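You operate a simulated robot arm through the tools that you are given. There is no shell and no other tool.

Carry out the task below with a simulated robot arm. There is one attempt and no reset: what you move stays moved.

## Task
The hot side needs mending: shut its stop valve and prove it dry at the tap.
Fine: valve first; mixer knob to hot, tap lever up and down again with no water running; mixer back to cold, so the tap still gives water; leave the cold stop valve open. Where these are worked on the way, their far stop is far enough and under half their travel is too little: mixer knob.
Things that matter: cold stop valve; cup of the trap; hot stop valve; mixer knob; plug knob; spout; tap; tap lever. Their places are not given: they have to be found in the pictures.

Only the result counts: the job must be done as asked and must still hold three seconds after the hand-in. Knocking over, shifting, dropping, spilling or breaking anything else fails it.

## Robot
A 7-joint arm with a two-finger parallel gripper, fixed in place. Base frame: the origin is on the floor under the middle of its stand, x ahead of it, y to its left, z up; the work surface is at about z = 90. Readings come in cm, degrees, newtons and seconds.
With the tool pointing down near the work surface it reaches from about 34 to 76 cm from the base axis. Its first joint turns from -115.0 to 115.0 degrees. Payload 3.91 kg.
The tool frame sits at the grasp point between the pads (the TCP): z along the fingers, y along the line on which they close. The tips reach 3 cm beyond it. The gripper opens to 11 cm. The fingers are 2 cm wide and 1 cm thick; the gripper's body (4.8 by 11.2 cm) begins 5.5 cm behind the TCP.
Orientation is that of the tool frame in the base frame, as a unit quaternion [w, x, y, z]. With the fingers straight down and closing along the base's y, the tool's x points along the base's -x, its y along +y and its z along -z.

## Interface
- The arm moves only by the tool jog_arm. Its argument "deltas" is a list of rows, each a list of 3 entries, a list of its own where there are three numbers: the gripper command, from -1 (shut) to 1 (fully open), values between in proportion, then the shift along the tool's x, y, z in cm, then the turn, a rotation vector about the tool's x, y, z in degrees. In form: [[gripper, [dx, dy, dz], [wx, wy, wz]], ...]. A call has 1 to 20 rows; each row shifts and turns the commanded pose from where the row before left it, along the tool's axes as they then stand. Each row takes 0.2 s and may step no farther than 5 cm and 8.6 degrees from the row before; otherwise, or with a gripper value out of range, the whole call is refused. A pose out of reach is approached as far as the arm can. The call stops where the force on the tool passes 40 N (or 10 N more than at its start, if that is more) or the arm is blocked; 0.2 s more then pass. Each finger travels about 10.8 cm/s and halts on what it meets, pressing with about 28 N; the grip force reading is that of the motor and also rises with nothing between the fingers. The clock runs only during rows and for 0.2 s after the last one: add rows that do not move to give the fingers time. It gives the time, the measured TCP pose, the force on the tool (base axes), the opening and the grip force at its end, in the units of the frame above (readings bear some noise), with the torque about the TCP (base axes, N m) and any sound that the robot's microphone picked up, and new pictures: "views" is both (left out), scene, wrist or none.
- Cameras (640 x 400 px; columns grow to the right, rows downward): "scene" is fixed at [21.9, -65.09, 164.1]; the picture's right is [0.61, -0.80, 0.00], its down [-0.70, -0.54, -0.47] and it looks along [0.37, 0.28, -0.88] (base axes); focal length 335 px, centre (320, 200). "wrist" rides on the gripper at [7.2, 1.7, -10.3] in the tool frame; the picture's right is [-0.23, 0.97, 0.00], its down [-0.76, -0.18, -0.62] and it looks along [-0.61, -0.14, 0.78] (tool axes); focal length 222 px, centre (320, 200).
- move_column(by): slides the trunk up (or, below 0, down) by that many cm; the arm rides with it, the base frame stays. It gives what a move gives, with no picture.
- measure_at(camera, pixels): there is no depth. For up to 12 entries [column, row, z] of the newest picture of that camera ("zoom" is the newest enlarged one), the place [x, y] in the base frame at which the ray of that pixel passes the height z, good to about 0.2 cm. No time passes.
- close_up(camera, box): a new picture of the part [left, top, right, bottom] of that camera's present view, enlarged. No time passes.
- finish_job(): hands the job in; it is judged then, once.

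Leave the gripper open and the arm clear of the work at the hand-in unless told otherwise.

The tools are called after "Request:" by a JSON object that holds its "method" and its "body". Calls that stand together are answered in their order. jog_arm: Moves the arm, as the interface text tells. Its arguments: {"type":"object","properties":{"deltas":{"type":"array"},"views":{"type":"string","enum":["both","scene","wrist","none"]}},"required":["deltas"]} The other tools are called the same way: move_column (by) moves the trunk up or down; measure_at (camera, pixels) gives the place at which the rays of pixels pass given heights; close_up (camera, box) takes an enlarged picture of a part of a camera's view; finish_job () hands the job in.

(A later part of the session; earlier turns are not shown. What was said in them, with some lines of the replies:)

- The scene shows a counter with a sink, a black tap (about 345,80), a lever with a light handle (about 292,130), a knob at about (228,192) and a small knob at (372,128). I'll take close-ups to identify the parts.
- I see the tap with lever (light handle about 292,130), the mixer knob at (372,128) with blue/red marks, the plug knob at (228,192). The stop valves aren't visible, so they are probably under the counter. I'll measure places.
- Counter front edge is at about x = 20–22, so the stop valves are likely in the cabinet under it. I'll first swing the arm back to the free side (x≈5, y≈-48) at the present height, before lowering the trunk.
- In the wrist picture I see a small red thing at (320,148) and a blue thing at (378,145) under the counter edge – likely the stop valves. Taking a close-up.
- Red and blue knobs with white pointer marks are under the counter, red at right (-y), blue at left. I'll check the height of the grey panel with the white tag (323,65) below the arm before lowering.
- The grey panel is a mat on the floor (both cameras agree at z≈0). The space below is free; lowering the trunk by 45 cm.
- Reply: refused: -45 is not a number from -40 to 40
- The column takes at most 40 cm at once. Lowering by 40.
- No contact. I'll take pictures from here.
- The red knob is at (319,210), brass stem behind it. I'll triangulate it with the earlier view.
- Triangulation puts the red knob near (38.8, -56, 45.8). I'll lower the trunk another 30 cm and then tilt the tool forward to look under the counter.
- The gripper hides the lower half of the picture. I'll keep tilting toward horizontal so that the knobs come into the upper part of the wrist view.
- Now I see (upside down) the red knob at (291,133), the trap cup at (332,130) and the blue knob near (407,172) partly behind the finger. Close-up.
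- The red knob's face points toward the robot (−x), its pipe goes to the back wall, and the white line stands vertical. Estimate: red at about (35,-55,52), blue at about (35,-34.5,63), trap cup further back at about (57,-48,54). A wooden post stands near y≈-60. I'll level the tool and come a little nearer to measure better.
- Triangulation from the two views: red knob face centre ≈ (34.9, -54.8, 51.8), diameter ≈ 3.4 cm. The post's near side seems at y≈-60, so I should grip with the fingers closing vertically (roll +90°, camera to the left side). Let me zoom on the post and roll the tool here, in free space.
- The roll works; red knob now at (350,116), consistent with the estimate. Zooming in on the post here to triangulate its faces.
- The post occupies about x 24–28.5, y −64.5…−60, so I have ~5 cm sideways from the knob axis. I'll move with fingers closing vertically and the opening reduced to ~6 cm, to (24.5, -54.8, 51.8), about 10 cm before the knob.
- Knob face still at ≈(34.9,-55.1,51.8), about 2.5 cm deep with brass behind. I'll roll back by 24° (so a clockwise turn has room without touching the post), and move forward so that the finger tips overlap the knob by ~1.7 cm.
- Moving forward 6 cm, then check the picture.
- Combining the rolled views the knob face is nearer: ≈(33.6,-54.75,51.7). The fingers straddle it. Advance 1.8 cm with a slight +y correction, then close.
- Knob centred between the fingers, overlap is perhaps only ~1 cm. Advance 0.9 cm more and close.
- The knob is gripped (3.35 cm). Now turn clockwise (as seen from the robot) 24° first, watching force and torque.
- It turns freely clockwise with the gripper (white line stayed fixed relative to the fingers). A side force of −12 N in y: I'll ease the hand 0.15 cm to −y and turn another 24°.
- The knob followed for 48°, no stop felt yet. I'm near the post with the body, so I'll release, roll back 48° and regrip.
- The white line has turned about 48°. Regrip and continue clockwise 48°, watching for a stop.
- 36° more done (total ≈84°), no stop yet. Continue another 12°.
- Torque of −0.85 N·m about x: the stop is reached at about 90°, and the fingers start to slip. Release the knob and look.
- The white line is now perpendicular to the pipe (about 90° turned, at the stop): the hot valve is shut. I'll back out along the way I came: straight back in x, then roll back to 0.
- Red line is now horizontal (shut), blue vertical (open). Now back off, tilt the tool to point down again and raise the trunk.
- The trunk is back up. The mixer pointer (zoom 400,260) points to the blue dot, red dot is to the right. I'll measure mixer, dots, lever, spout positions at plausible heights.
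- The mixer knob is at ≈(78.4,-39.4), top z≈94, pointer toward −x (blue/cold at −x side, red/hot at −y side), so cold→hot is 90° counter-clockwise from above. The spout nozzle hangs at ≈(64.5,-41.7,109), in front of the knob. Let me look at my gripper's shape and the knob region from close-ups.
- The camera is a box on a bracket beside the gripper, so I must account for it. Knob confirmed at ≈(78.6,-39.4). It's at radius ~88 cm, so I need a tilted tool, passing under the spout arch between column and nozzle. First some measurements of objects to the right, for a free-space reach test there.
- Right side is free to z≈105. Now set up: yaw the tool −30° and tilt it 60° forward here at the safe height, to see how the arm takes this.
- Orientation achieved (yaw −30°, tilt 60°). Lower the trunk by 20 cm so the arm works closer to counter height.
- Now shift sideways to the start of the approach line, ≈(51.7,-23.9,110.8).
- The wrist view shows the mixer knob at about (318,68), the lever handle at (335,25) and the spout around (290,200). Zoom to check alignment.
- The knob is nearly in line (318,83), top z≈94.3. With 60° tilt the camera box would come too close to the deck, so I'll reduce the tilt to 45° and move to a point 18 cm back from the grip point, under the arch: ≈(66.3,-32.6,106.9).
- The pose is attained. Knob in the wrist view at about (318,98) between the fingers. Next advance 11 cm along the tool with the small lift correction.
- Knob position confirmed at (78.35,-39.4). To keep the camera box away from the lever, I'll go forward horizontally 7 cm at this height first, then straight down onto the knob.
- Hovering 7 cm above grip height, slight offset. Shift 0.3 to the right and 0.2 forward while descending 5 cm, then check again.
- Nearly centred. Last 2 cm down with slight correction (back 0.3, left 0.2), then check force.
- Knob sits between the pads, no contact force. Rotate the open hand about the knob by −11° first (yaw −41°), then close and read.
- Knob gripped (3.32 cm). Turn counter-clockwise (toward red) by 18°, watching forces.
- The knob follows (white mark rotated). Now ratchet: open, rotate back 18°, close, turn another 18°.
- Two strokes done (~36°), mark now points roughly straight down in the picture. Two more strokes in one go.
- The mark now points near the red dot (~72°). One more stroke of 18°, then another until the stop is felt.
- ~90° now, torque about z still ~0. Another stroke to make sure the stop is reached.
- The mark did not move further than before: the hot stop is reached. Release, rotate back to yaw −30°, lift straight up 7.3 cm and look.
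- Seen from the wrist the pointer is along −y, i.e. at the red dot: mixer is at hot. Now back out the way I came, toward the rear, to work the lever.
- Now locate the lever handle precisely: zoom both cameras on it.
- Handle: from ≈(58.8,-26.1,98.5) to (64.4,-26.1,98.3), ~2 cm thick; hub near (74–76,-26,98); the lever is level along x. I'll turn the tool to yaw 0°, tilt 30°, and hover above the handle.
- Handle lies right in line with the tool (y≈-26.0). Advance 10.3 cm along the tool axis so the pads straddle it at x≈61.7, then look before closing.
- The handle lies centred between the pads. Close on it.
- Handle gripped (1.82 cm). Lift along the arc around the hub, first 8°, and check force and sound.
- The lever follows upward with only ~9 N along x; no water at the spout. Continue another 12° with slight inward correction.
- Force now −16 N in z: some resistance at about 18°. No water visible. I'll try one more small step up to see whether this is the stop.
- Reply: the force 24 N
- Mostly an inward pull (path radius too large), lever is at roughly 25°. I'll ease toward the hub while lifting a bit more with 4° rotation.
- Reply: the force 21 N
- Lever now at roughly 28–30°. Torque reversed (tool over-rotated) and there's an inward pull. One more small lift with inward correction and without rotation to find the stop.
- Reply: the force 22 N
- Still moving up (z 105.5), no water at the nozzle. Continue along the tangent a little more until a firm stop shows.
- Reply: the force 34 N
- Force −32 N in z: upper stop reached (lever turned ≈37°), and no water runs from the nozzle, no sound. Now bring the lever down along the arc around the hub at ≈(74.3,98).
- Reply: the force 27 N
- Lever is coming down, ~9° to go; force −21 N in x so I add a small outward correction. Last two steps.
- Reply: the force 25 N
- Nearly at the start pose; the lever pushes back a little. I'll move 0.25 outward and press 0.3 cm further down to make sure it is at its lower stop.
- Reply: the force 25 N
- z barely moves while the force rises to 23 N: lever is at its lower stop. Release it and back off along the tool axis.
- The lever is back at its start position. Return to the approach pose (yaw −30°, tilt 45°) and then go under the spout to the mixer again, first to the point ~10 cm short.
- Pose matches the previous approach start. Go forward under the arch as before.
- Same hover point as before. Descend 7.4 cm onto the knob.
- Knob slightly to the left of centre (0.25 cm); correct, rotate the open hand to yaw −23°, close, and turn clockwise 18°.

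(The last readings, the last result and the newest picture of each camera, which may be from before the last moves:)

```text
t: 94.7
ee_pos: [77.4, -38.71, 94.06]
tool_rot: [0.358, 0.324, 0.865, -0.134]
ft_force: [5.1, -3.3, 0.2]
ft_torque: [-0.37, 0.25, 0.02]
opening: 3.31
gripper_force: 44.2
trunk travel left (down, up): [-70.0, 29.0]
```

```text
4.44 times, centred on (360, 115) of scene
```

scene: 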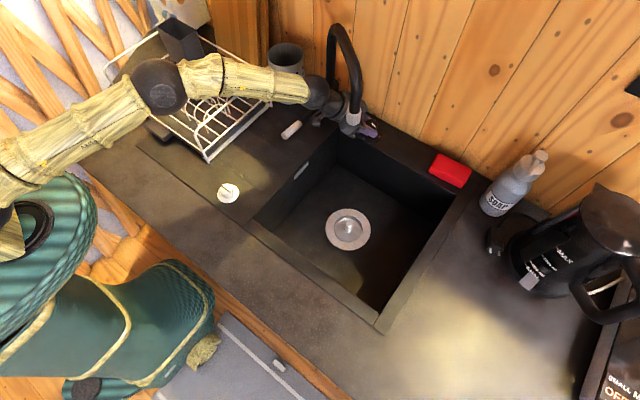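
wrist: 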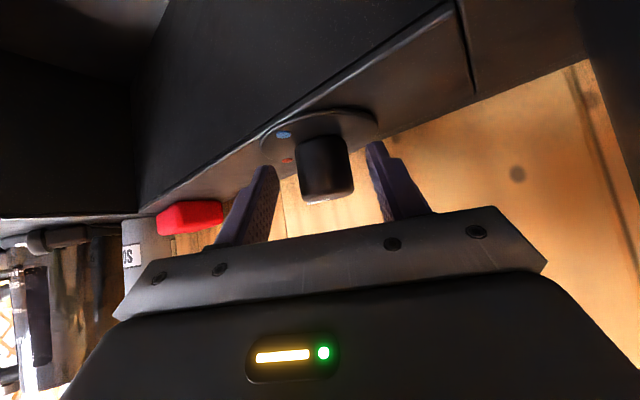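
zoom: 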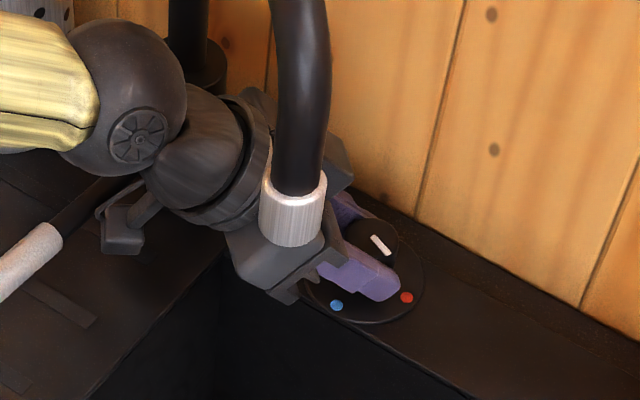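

The mark has moved clockwise (now (373,237)→(390,256)). Two more strokes in one call.

Request:
{"method": "jog_arm", "body": {"deltas": [[0, [0, 0, 0], [0, 0, 0]], [0, [0, 0, 0], [0, 0, 0]], [0, [0, -0.136, 0], [-4.243, 0, -4.243]], [0, [0, -0.136, 0], [-4.243, 0, -4.243]], [0, [0, -0.136, 0], [-4.243, 0, -4.243]], [-1, [0, 0, 0], [0, 0, 0]], [-1, [0, 0, 0], [0, 0, 0]], [-1, [0, 0.136, 0], [4.243, 0, 4.243]], [-1, [0, 0.136, 0], [4.243, 0, 4.243]], [-1, [0, 0.136, 0], [4.243, 0, 4.243]], [0, [0, 0, 0], [0, 0, 0]], [0, [0, 0, 0], [0, 0, 0]], [0, [0, -0.136, 0], [-4.243, 0, -4.243]], [0, [0, -0.136, 0], [-4.243, 0, -4.243]], [0, [0, -0.136, 0], [-4.243, 0, -4.243]], [-1, [0, 0, 0], [0, 0, 0]], [-1, [0, 0, 0], [0, 0, 0]], [-1, [0, 0.136, 0], [4.243, 0, 4.243]], [-1, [0, 0.136, 0], [4.243, 0, 4.243]], [-1, [0, 0.136, 0], [4.243, 0, 4.243]]], "views": "scene"}}

Request:
{"method": "close_up", "body": {"camera": "scene", "box": [300, 70, 420, 160]}}

```text
t: 98.9
ee_pos: [77.22, -38.66, 94.16]
tool_rot: [0.359, 0.324, 0.865, -0.135]
ft_force: [3.7, -6.6, 2.4]
ft_torque: [-0.56, -0.46, 0.15]
opening: 3.29
gripper_force: 44.5
trunk travel left (down, up): [-70.0, 29.0]
```

scene: 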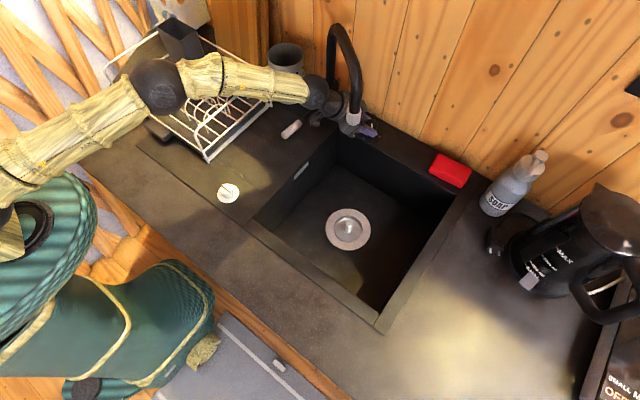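

```text
4.44 times, centred on (360, 115) of scene
```

zoom: 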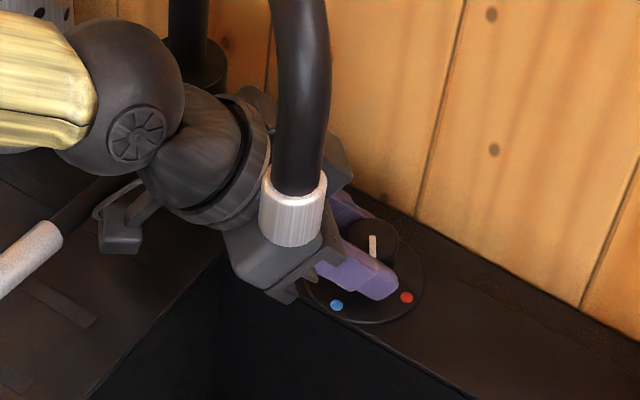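

Mark now straight down in the picture (~54° done). Two more strokes.

Request:
{"method": "jog_arm", "body": {"deltas": [[0, [0, 0, 0], [0, 0, 0]], [0, [0, 0, 0], [0, 0, 0]], [0, [0, -0.136, 0], [-4.243, 0, -4.243]], [0, [0, -0.136, 0], [-4.243, 0, -4.243]], [0, [0, -0.136, 0], [-4.243, 0, -4.243]], [-1, [0, 0, 0], [0, 0, 0]], [-1, [0, 0, 0], [0, 0, 0]], [-1, [0, 0.136, 0], [4.243, 0, 4.243]], [-1, [0, 0.136, 0], [4.243, 0, 4.243]], [-1, [0, 0.136, 0], [4.243, 0, 4.243]], [0, [0, 0, 0], [0, 0, 0]], [0, [0, 0, 0], [0, 0, 0]], [0, [0, -0.136, 0], [-4.243, 0, -4.243]], [0, [0, -0.136, 0], [-4.243, 0, -4.243]], [0, [0, -0.136, 0], [-4.243, 0, -4.243]], [-1, [0, 0, 0], [0, 0, 0]], [-1, [0, 0, 0], [0, 0, 0]], [-1, [0, 0.136, 0], [4.243, 0, 4.243]], [-1, [0, 0.136, 0], [4.243, 0, 4.243]], [-1, [0, 0.136, 0], [4.243, 0, 4.243]]], "views": "scene"}}

Request:
{"method": "close_up", "body": {"camera": "scene", "box": [300, 70, 420, 160]}}

```text
t: 103.1
ee_pos: [77.2, -38.62, 94.19]
tool_rot: [0.359, 0.323, 0.865, -0.135]
ft_force: [0.8, -4.8, 2.3]
ft_torque: [-0.55, -0.13, 1.15]
opening: 3.3
gripper_force: 45.1
trunk travel left (down, up): [-70.0, 29.0]
```

scene: 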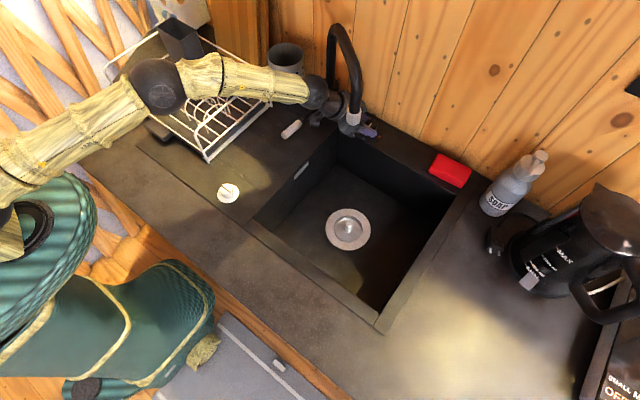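

```text
4.44 times, centred on (360, 115) of scene
```

zoom: 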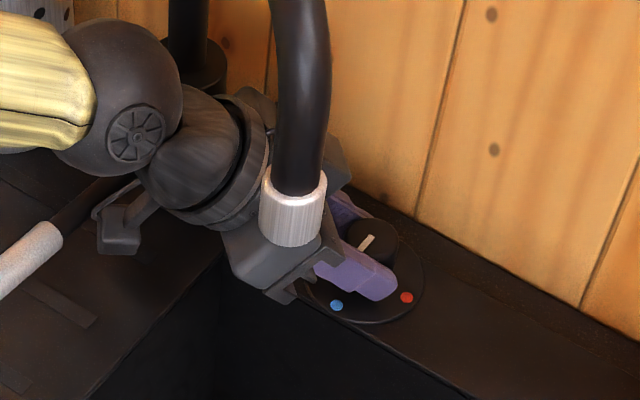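

Torque +1.15 N·m about z: the cold stop is reached, and the mark looks as at the start. Release, rotate the open hand back to yaw −30°, lift and check.

Request:
{"method": "jog_arm", "body": {"deltas": [[0.1, [0, 0, 0], [0, 0, 0]], [0.1, [0, 0, 0], [0, 0, 0]], [0.1, [0, -0.125, 0], [-3.89, 0, -3.89]], [0.1, [0, -0.125, 0], [-3.89, 0, -3.89]], [0.1, [-1.3, 0, -1.3], [0, 0, 0]], [0.1, [-1.3, 0, -1.3], [0, 0, 0]], [0.1, [-1.3, 0, -1.3], [0, 0, 0]], [0.1, [-1.26, 0, -1.26], [0, 0, 0]], [0.1, [0, 0, 0], [0, 0, 0]]], "views": "both"}}

Request:
{"method": "close_up", "body": {"camera": "scene", "box": [300, 70, 420, 160]}}

Request:
{"method": "close_up", "body": {"camera": "wrist", "box": [220, 0, 420, 140]}}

```text
t: 105.1
ee_pos: [77.06, -38.8, 101.33]
tool_rot: [0.369, 0.24, 0.892, -0.099]
ft_force: [-1.0, -0.1, 0.2]
ft_torque: [-0.03, -0.01, 0.01]
opening: 6.04
gripper_force: 0.0
trunk travel left (down, up): [-70.0, 29.0]
```

scene: 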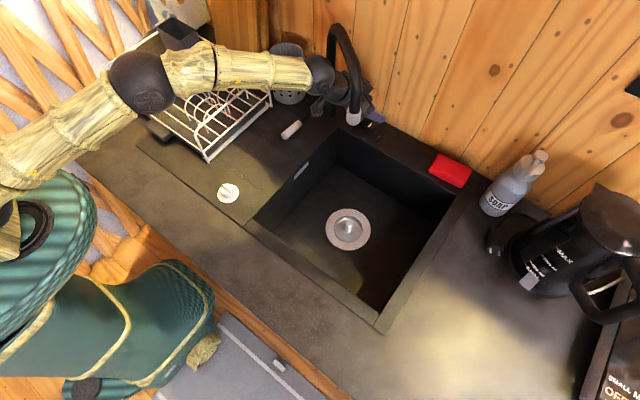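
wrist: 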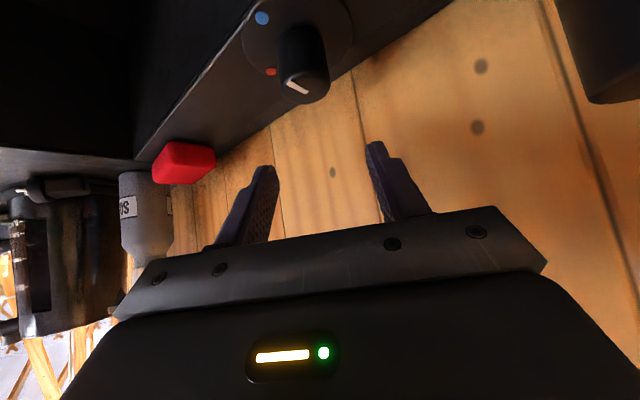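

```text
4.44 times, centred on (360, 115) of scene
```

zoom: 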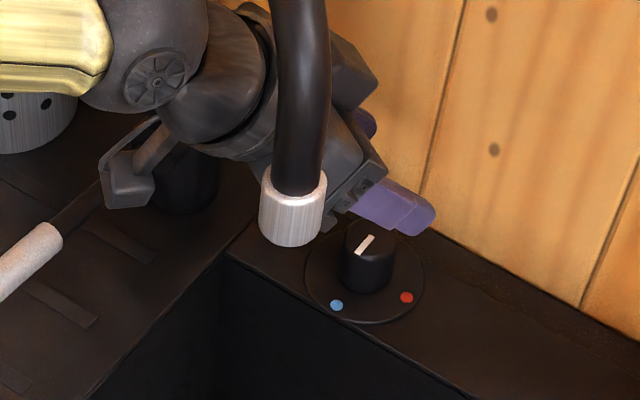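

```text
2.86 times, centred on (320, 70) of wrist
```

zoom: 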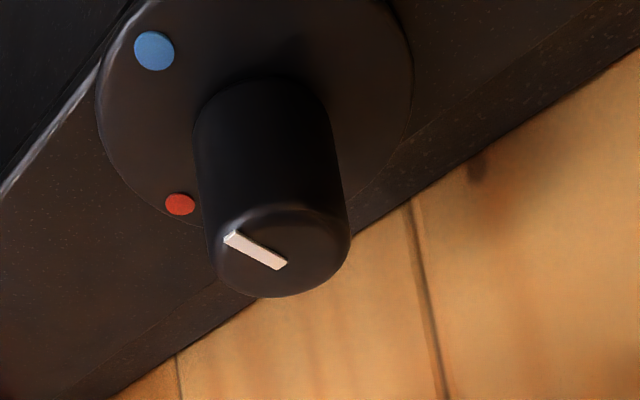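

The pointer is back at blue, as at the start. Now back out along the same path to the clear spot.

Request:
{"method": "jog_arm", "body": {"deltas": [[0.1, [2.45, 0, -2.45], [0, 0, 0]], [0.1, [2.45, 0, -2.45], [0, 0, 0]], [0.1, [0, 0, -2], [0, 0, 0]], [0.1, [0, 0, -3], [0, 0, 0]], [0.1, [0.88, 0.05, -3], [0, 0, 0]], [0.1, [1.0, 0.05, -3], [0, 0, 0]], [0.1, [1.87, 0.04, -3.01], [0, 0, 0]], [0.1, [1.87, 0.04, -3.01], [0, 0, 0]], [0.1, [1.87, 0.04, -3.01], [0, 0, 0]], [0.1, [0, 0, 0], [-5.303, 0, -5.303]], [0.1, [0, 0, 0], [-5.303, 0, -5.303]], [0.1, [0, 0, 0], [-5.303, 0, -5.303]], [0.1, [0, 0, 0], [-5.303, 0, -5.303]], [0.1, [0, 0, 0], [0, 7.5, 0]], [0.1, [0, 0, 0], [0, 7.5, 0]], [0.1, [0, 0, -4], [0, 0, 0]], [0.1, [0, 0, -4], [0, 0, 0]], [0.1, [0, 0, -4], [0, 0, 0]], [0.1, [0, 0, 0], [0, 0, 0]]], "views": "both"}}

Request:
{"method": "close_up", "body": {"camera": "scene", "box": [250, 20, 410, 160]}}

```text
t: 109.1
ee_pos: [48.37, -25.7, 120.58]
tool_rot: [0.26, 0.0, 0.966, 0.001]
ft_force: [-0.8, -0.6, -0.8]
ft_torque: [-0.01, -0.01, 0.01]
opening: 6.06
gripper_force: 0.0
trunk travel left (down, up): [-70.0, 29.0]
```

scene: 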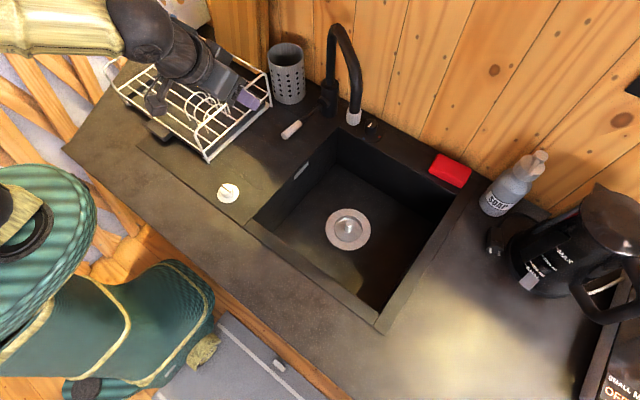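
wrist: 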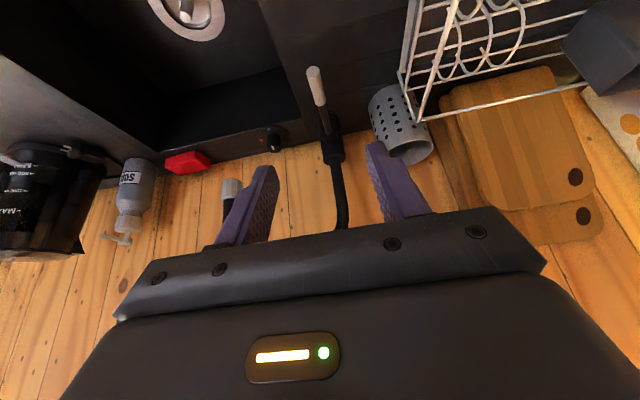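

```text
2.86 times, centred on (330, 90) of scene
```

zoom: 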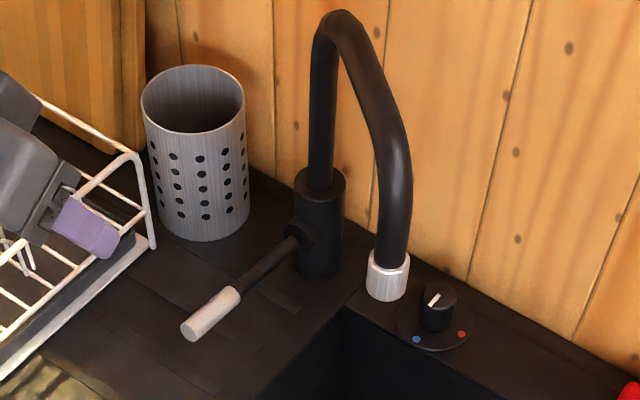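

Lever down, mixer at blue, spout and everything else unchanged. I'll straighten the tool, fully open the gripper and rise to a clear pose.

Request:
{"method": "jog_arm", "body": {"deltas": [[0.5, [0, 0, 0], [0, 7.5, 0]], [0.8, [0, 0, 0], [0, 7.5, 0]], [1, [0, 0, 0], [0, 7.5, 0]], [1, [0, 0, 0], [0, 7.5, 0]], [1, [2, -2.3, -3], [0, 0, 0]], [1, [2, -2.3, -3], [0, 0, 0]], [1, [1, -2.3, -2], [0, 0, 0]], [1, [0, 0, 0], [0, 0, 0]]], "views": "both"}}

Request:
{"method": "close_up", "body": {"camera": "scene", "box": [180, 20, 420, 260]}}

```text
t: 110.9
ee_pos: [43.19, -32.21, 128.7]
tool_rot: [0.0, 0.0, 1.0, 0.0]
ft_force: [-0.1, 0.6, -0.3]
ft_torque: [-0.03, -0.02, -0.02]
opening: 10.99
gripper_force: 0.0
trunk travel left (down, up): [-70.0, 29.0]
```

scene: 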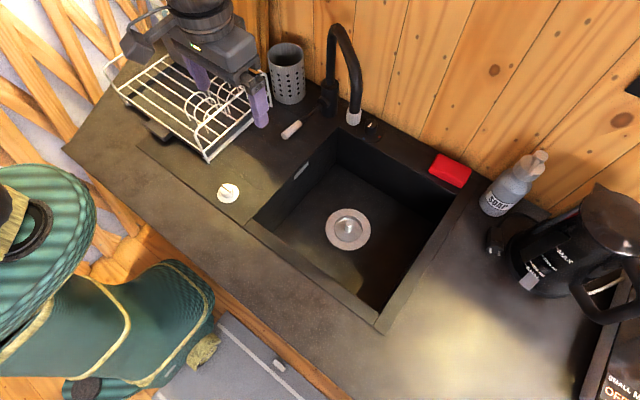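
wrist: 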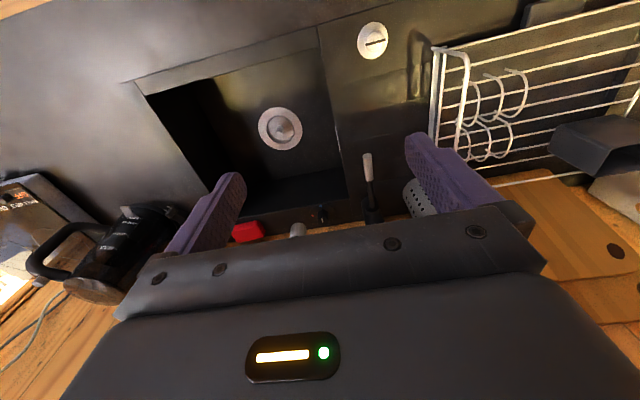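

```text
1.67 times, centred on (300, 140) of scene
```

zoom: 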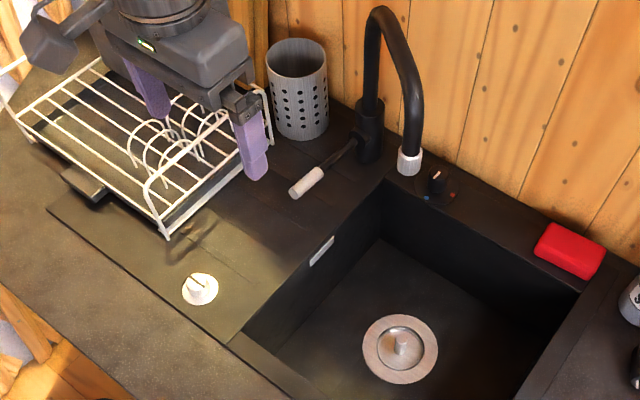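

Red stop valve shut (seen turned to its stop), blue untouched and open. The lever was worked up and down dry and is back down. The mixer is back at cold, nothing else has moved, the gripper is open and the arm is clear. Handing in.

Request:
{"method": "finish_job", "body": {}}

```text
The job is handed in.
```

The hot stop valve is shut, and the tap stayed dry when I opened it with the mixer on hot. The job is handed in.

- **Hot stop valve:** turned about 90° clockwise to its stop. Its white line now lies across the pipe.
- **Dry test:** with the mixer at its hot stop, I lifted the tap lever about 37° to its upper stop and brought it back down to its lower stop. The pictures showed no water at the nozzle, and no sound was picked up.
- **Mixer knob:** back at its cold stop, pointing at the blue dot. I did not run the tap on cold to check that water comes.
- **Cold stop valve:** not touched, and its line still shows it open.

The spout, plug knob and the rest of the counter look as they did at the start. I stayed clear of the trap cup. The gripper is open and the arm is clear of the work.
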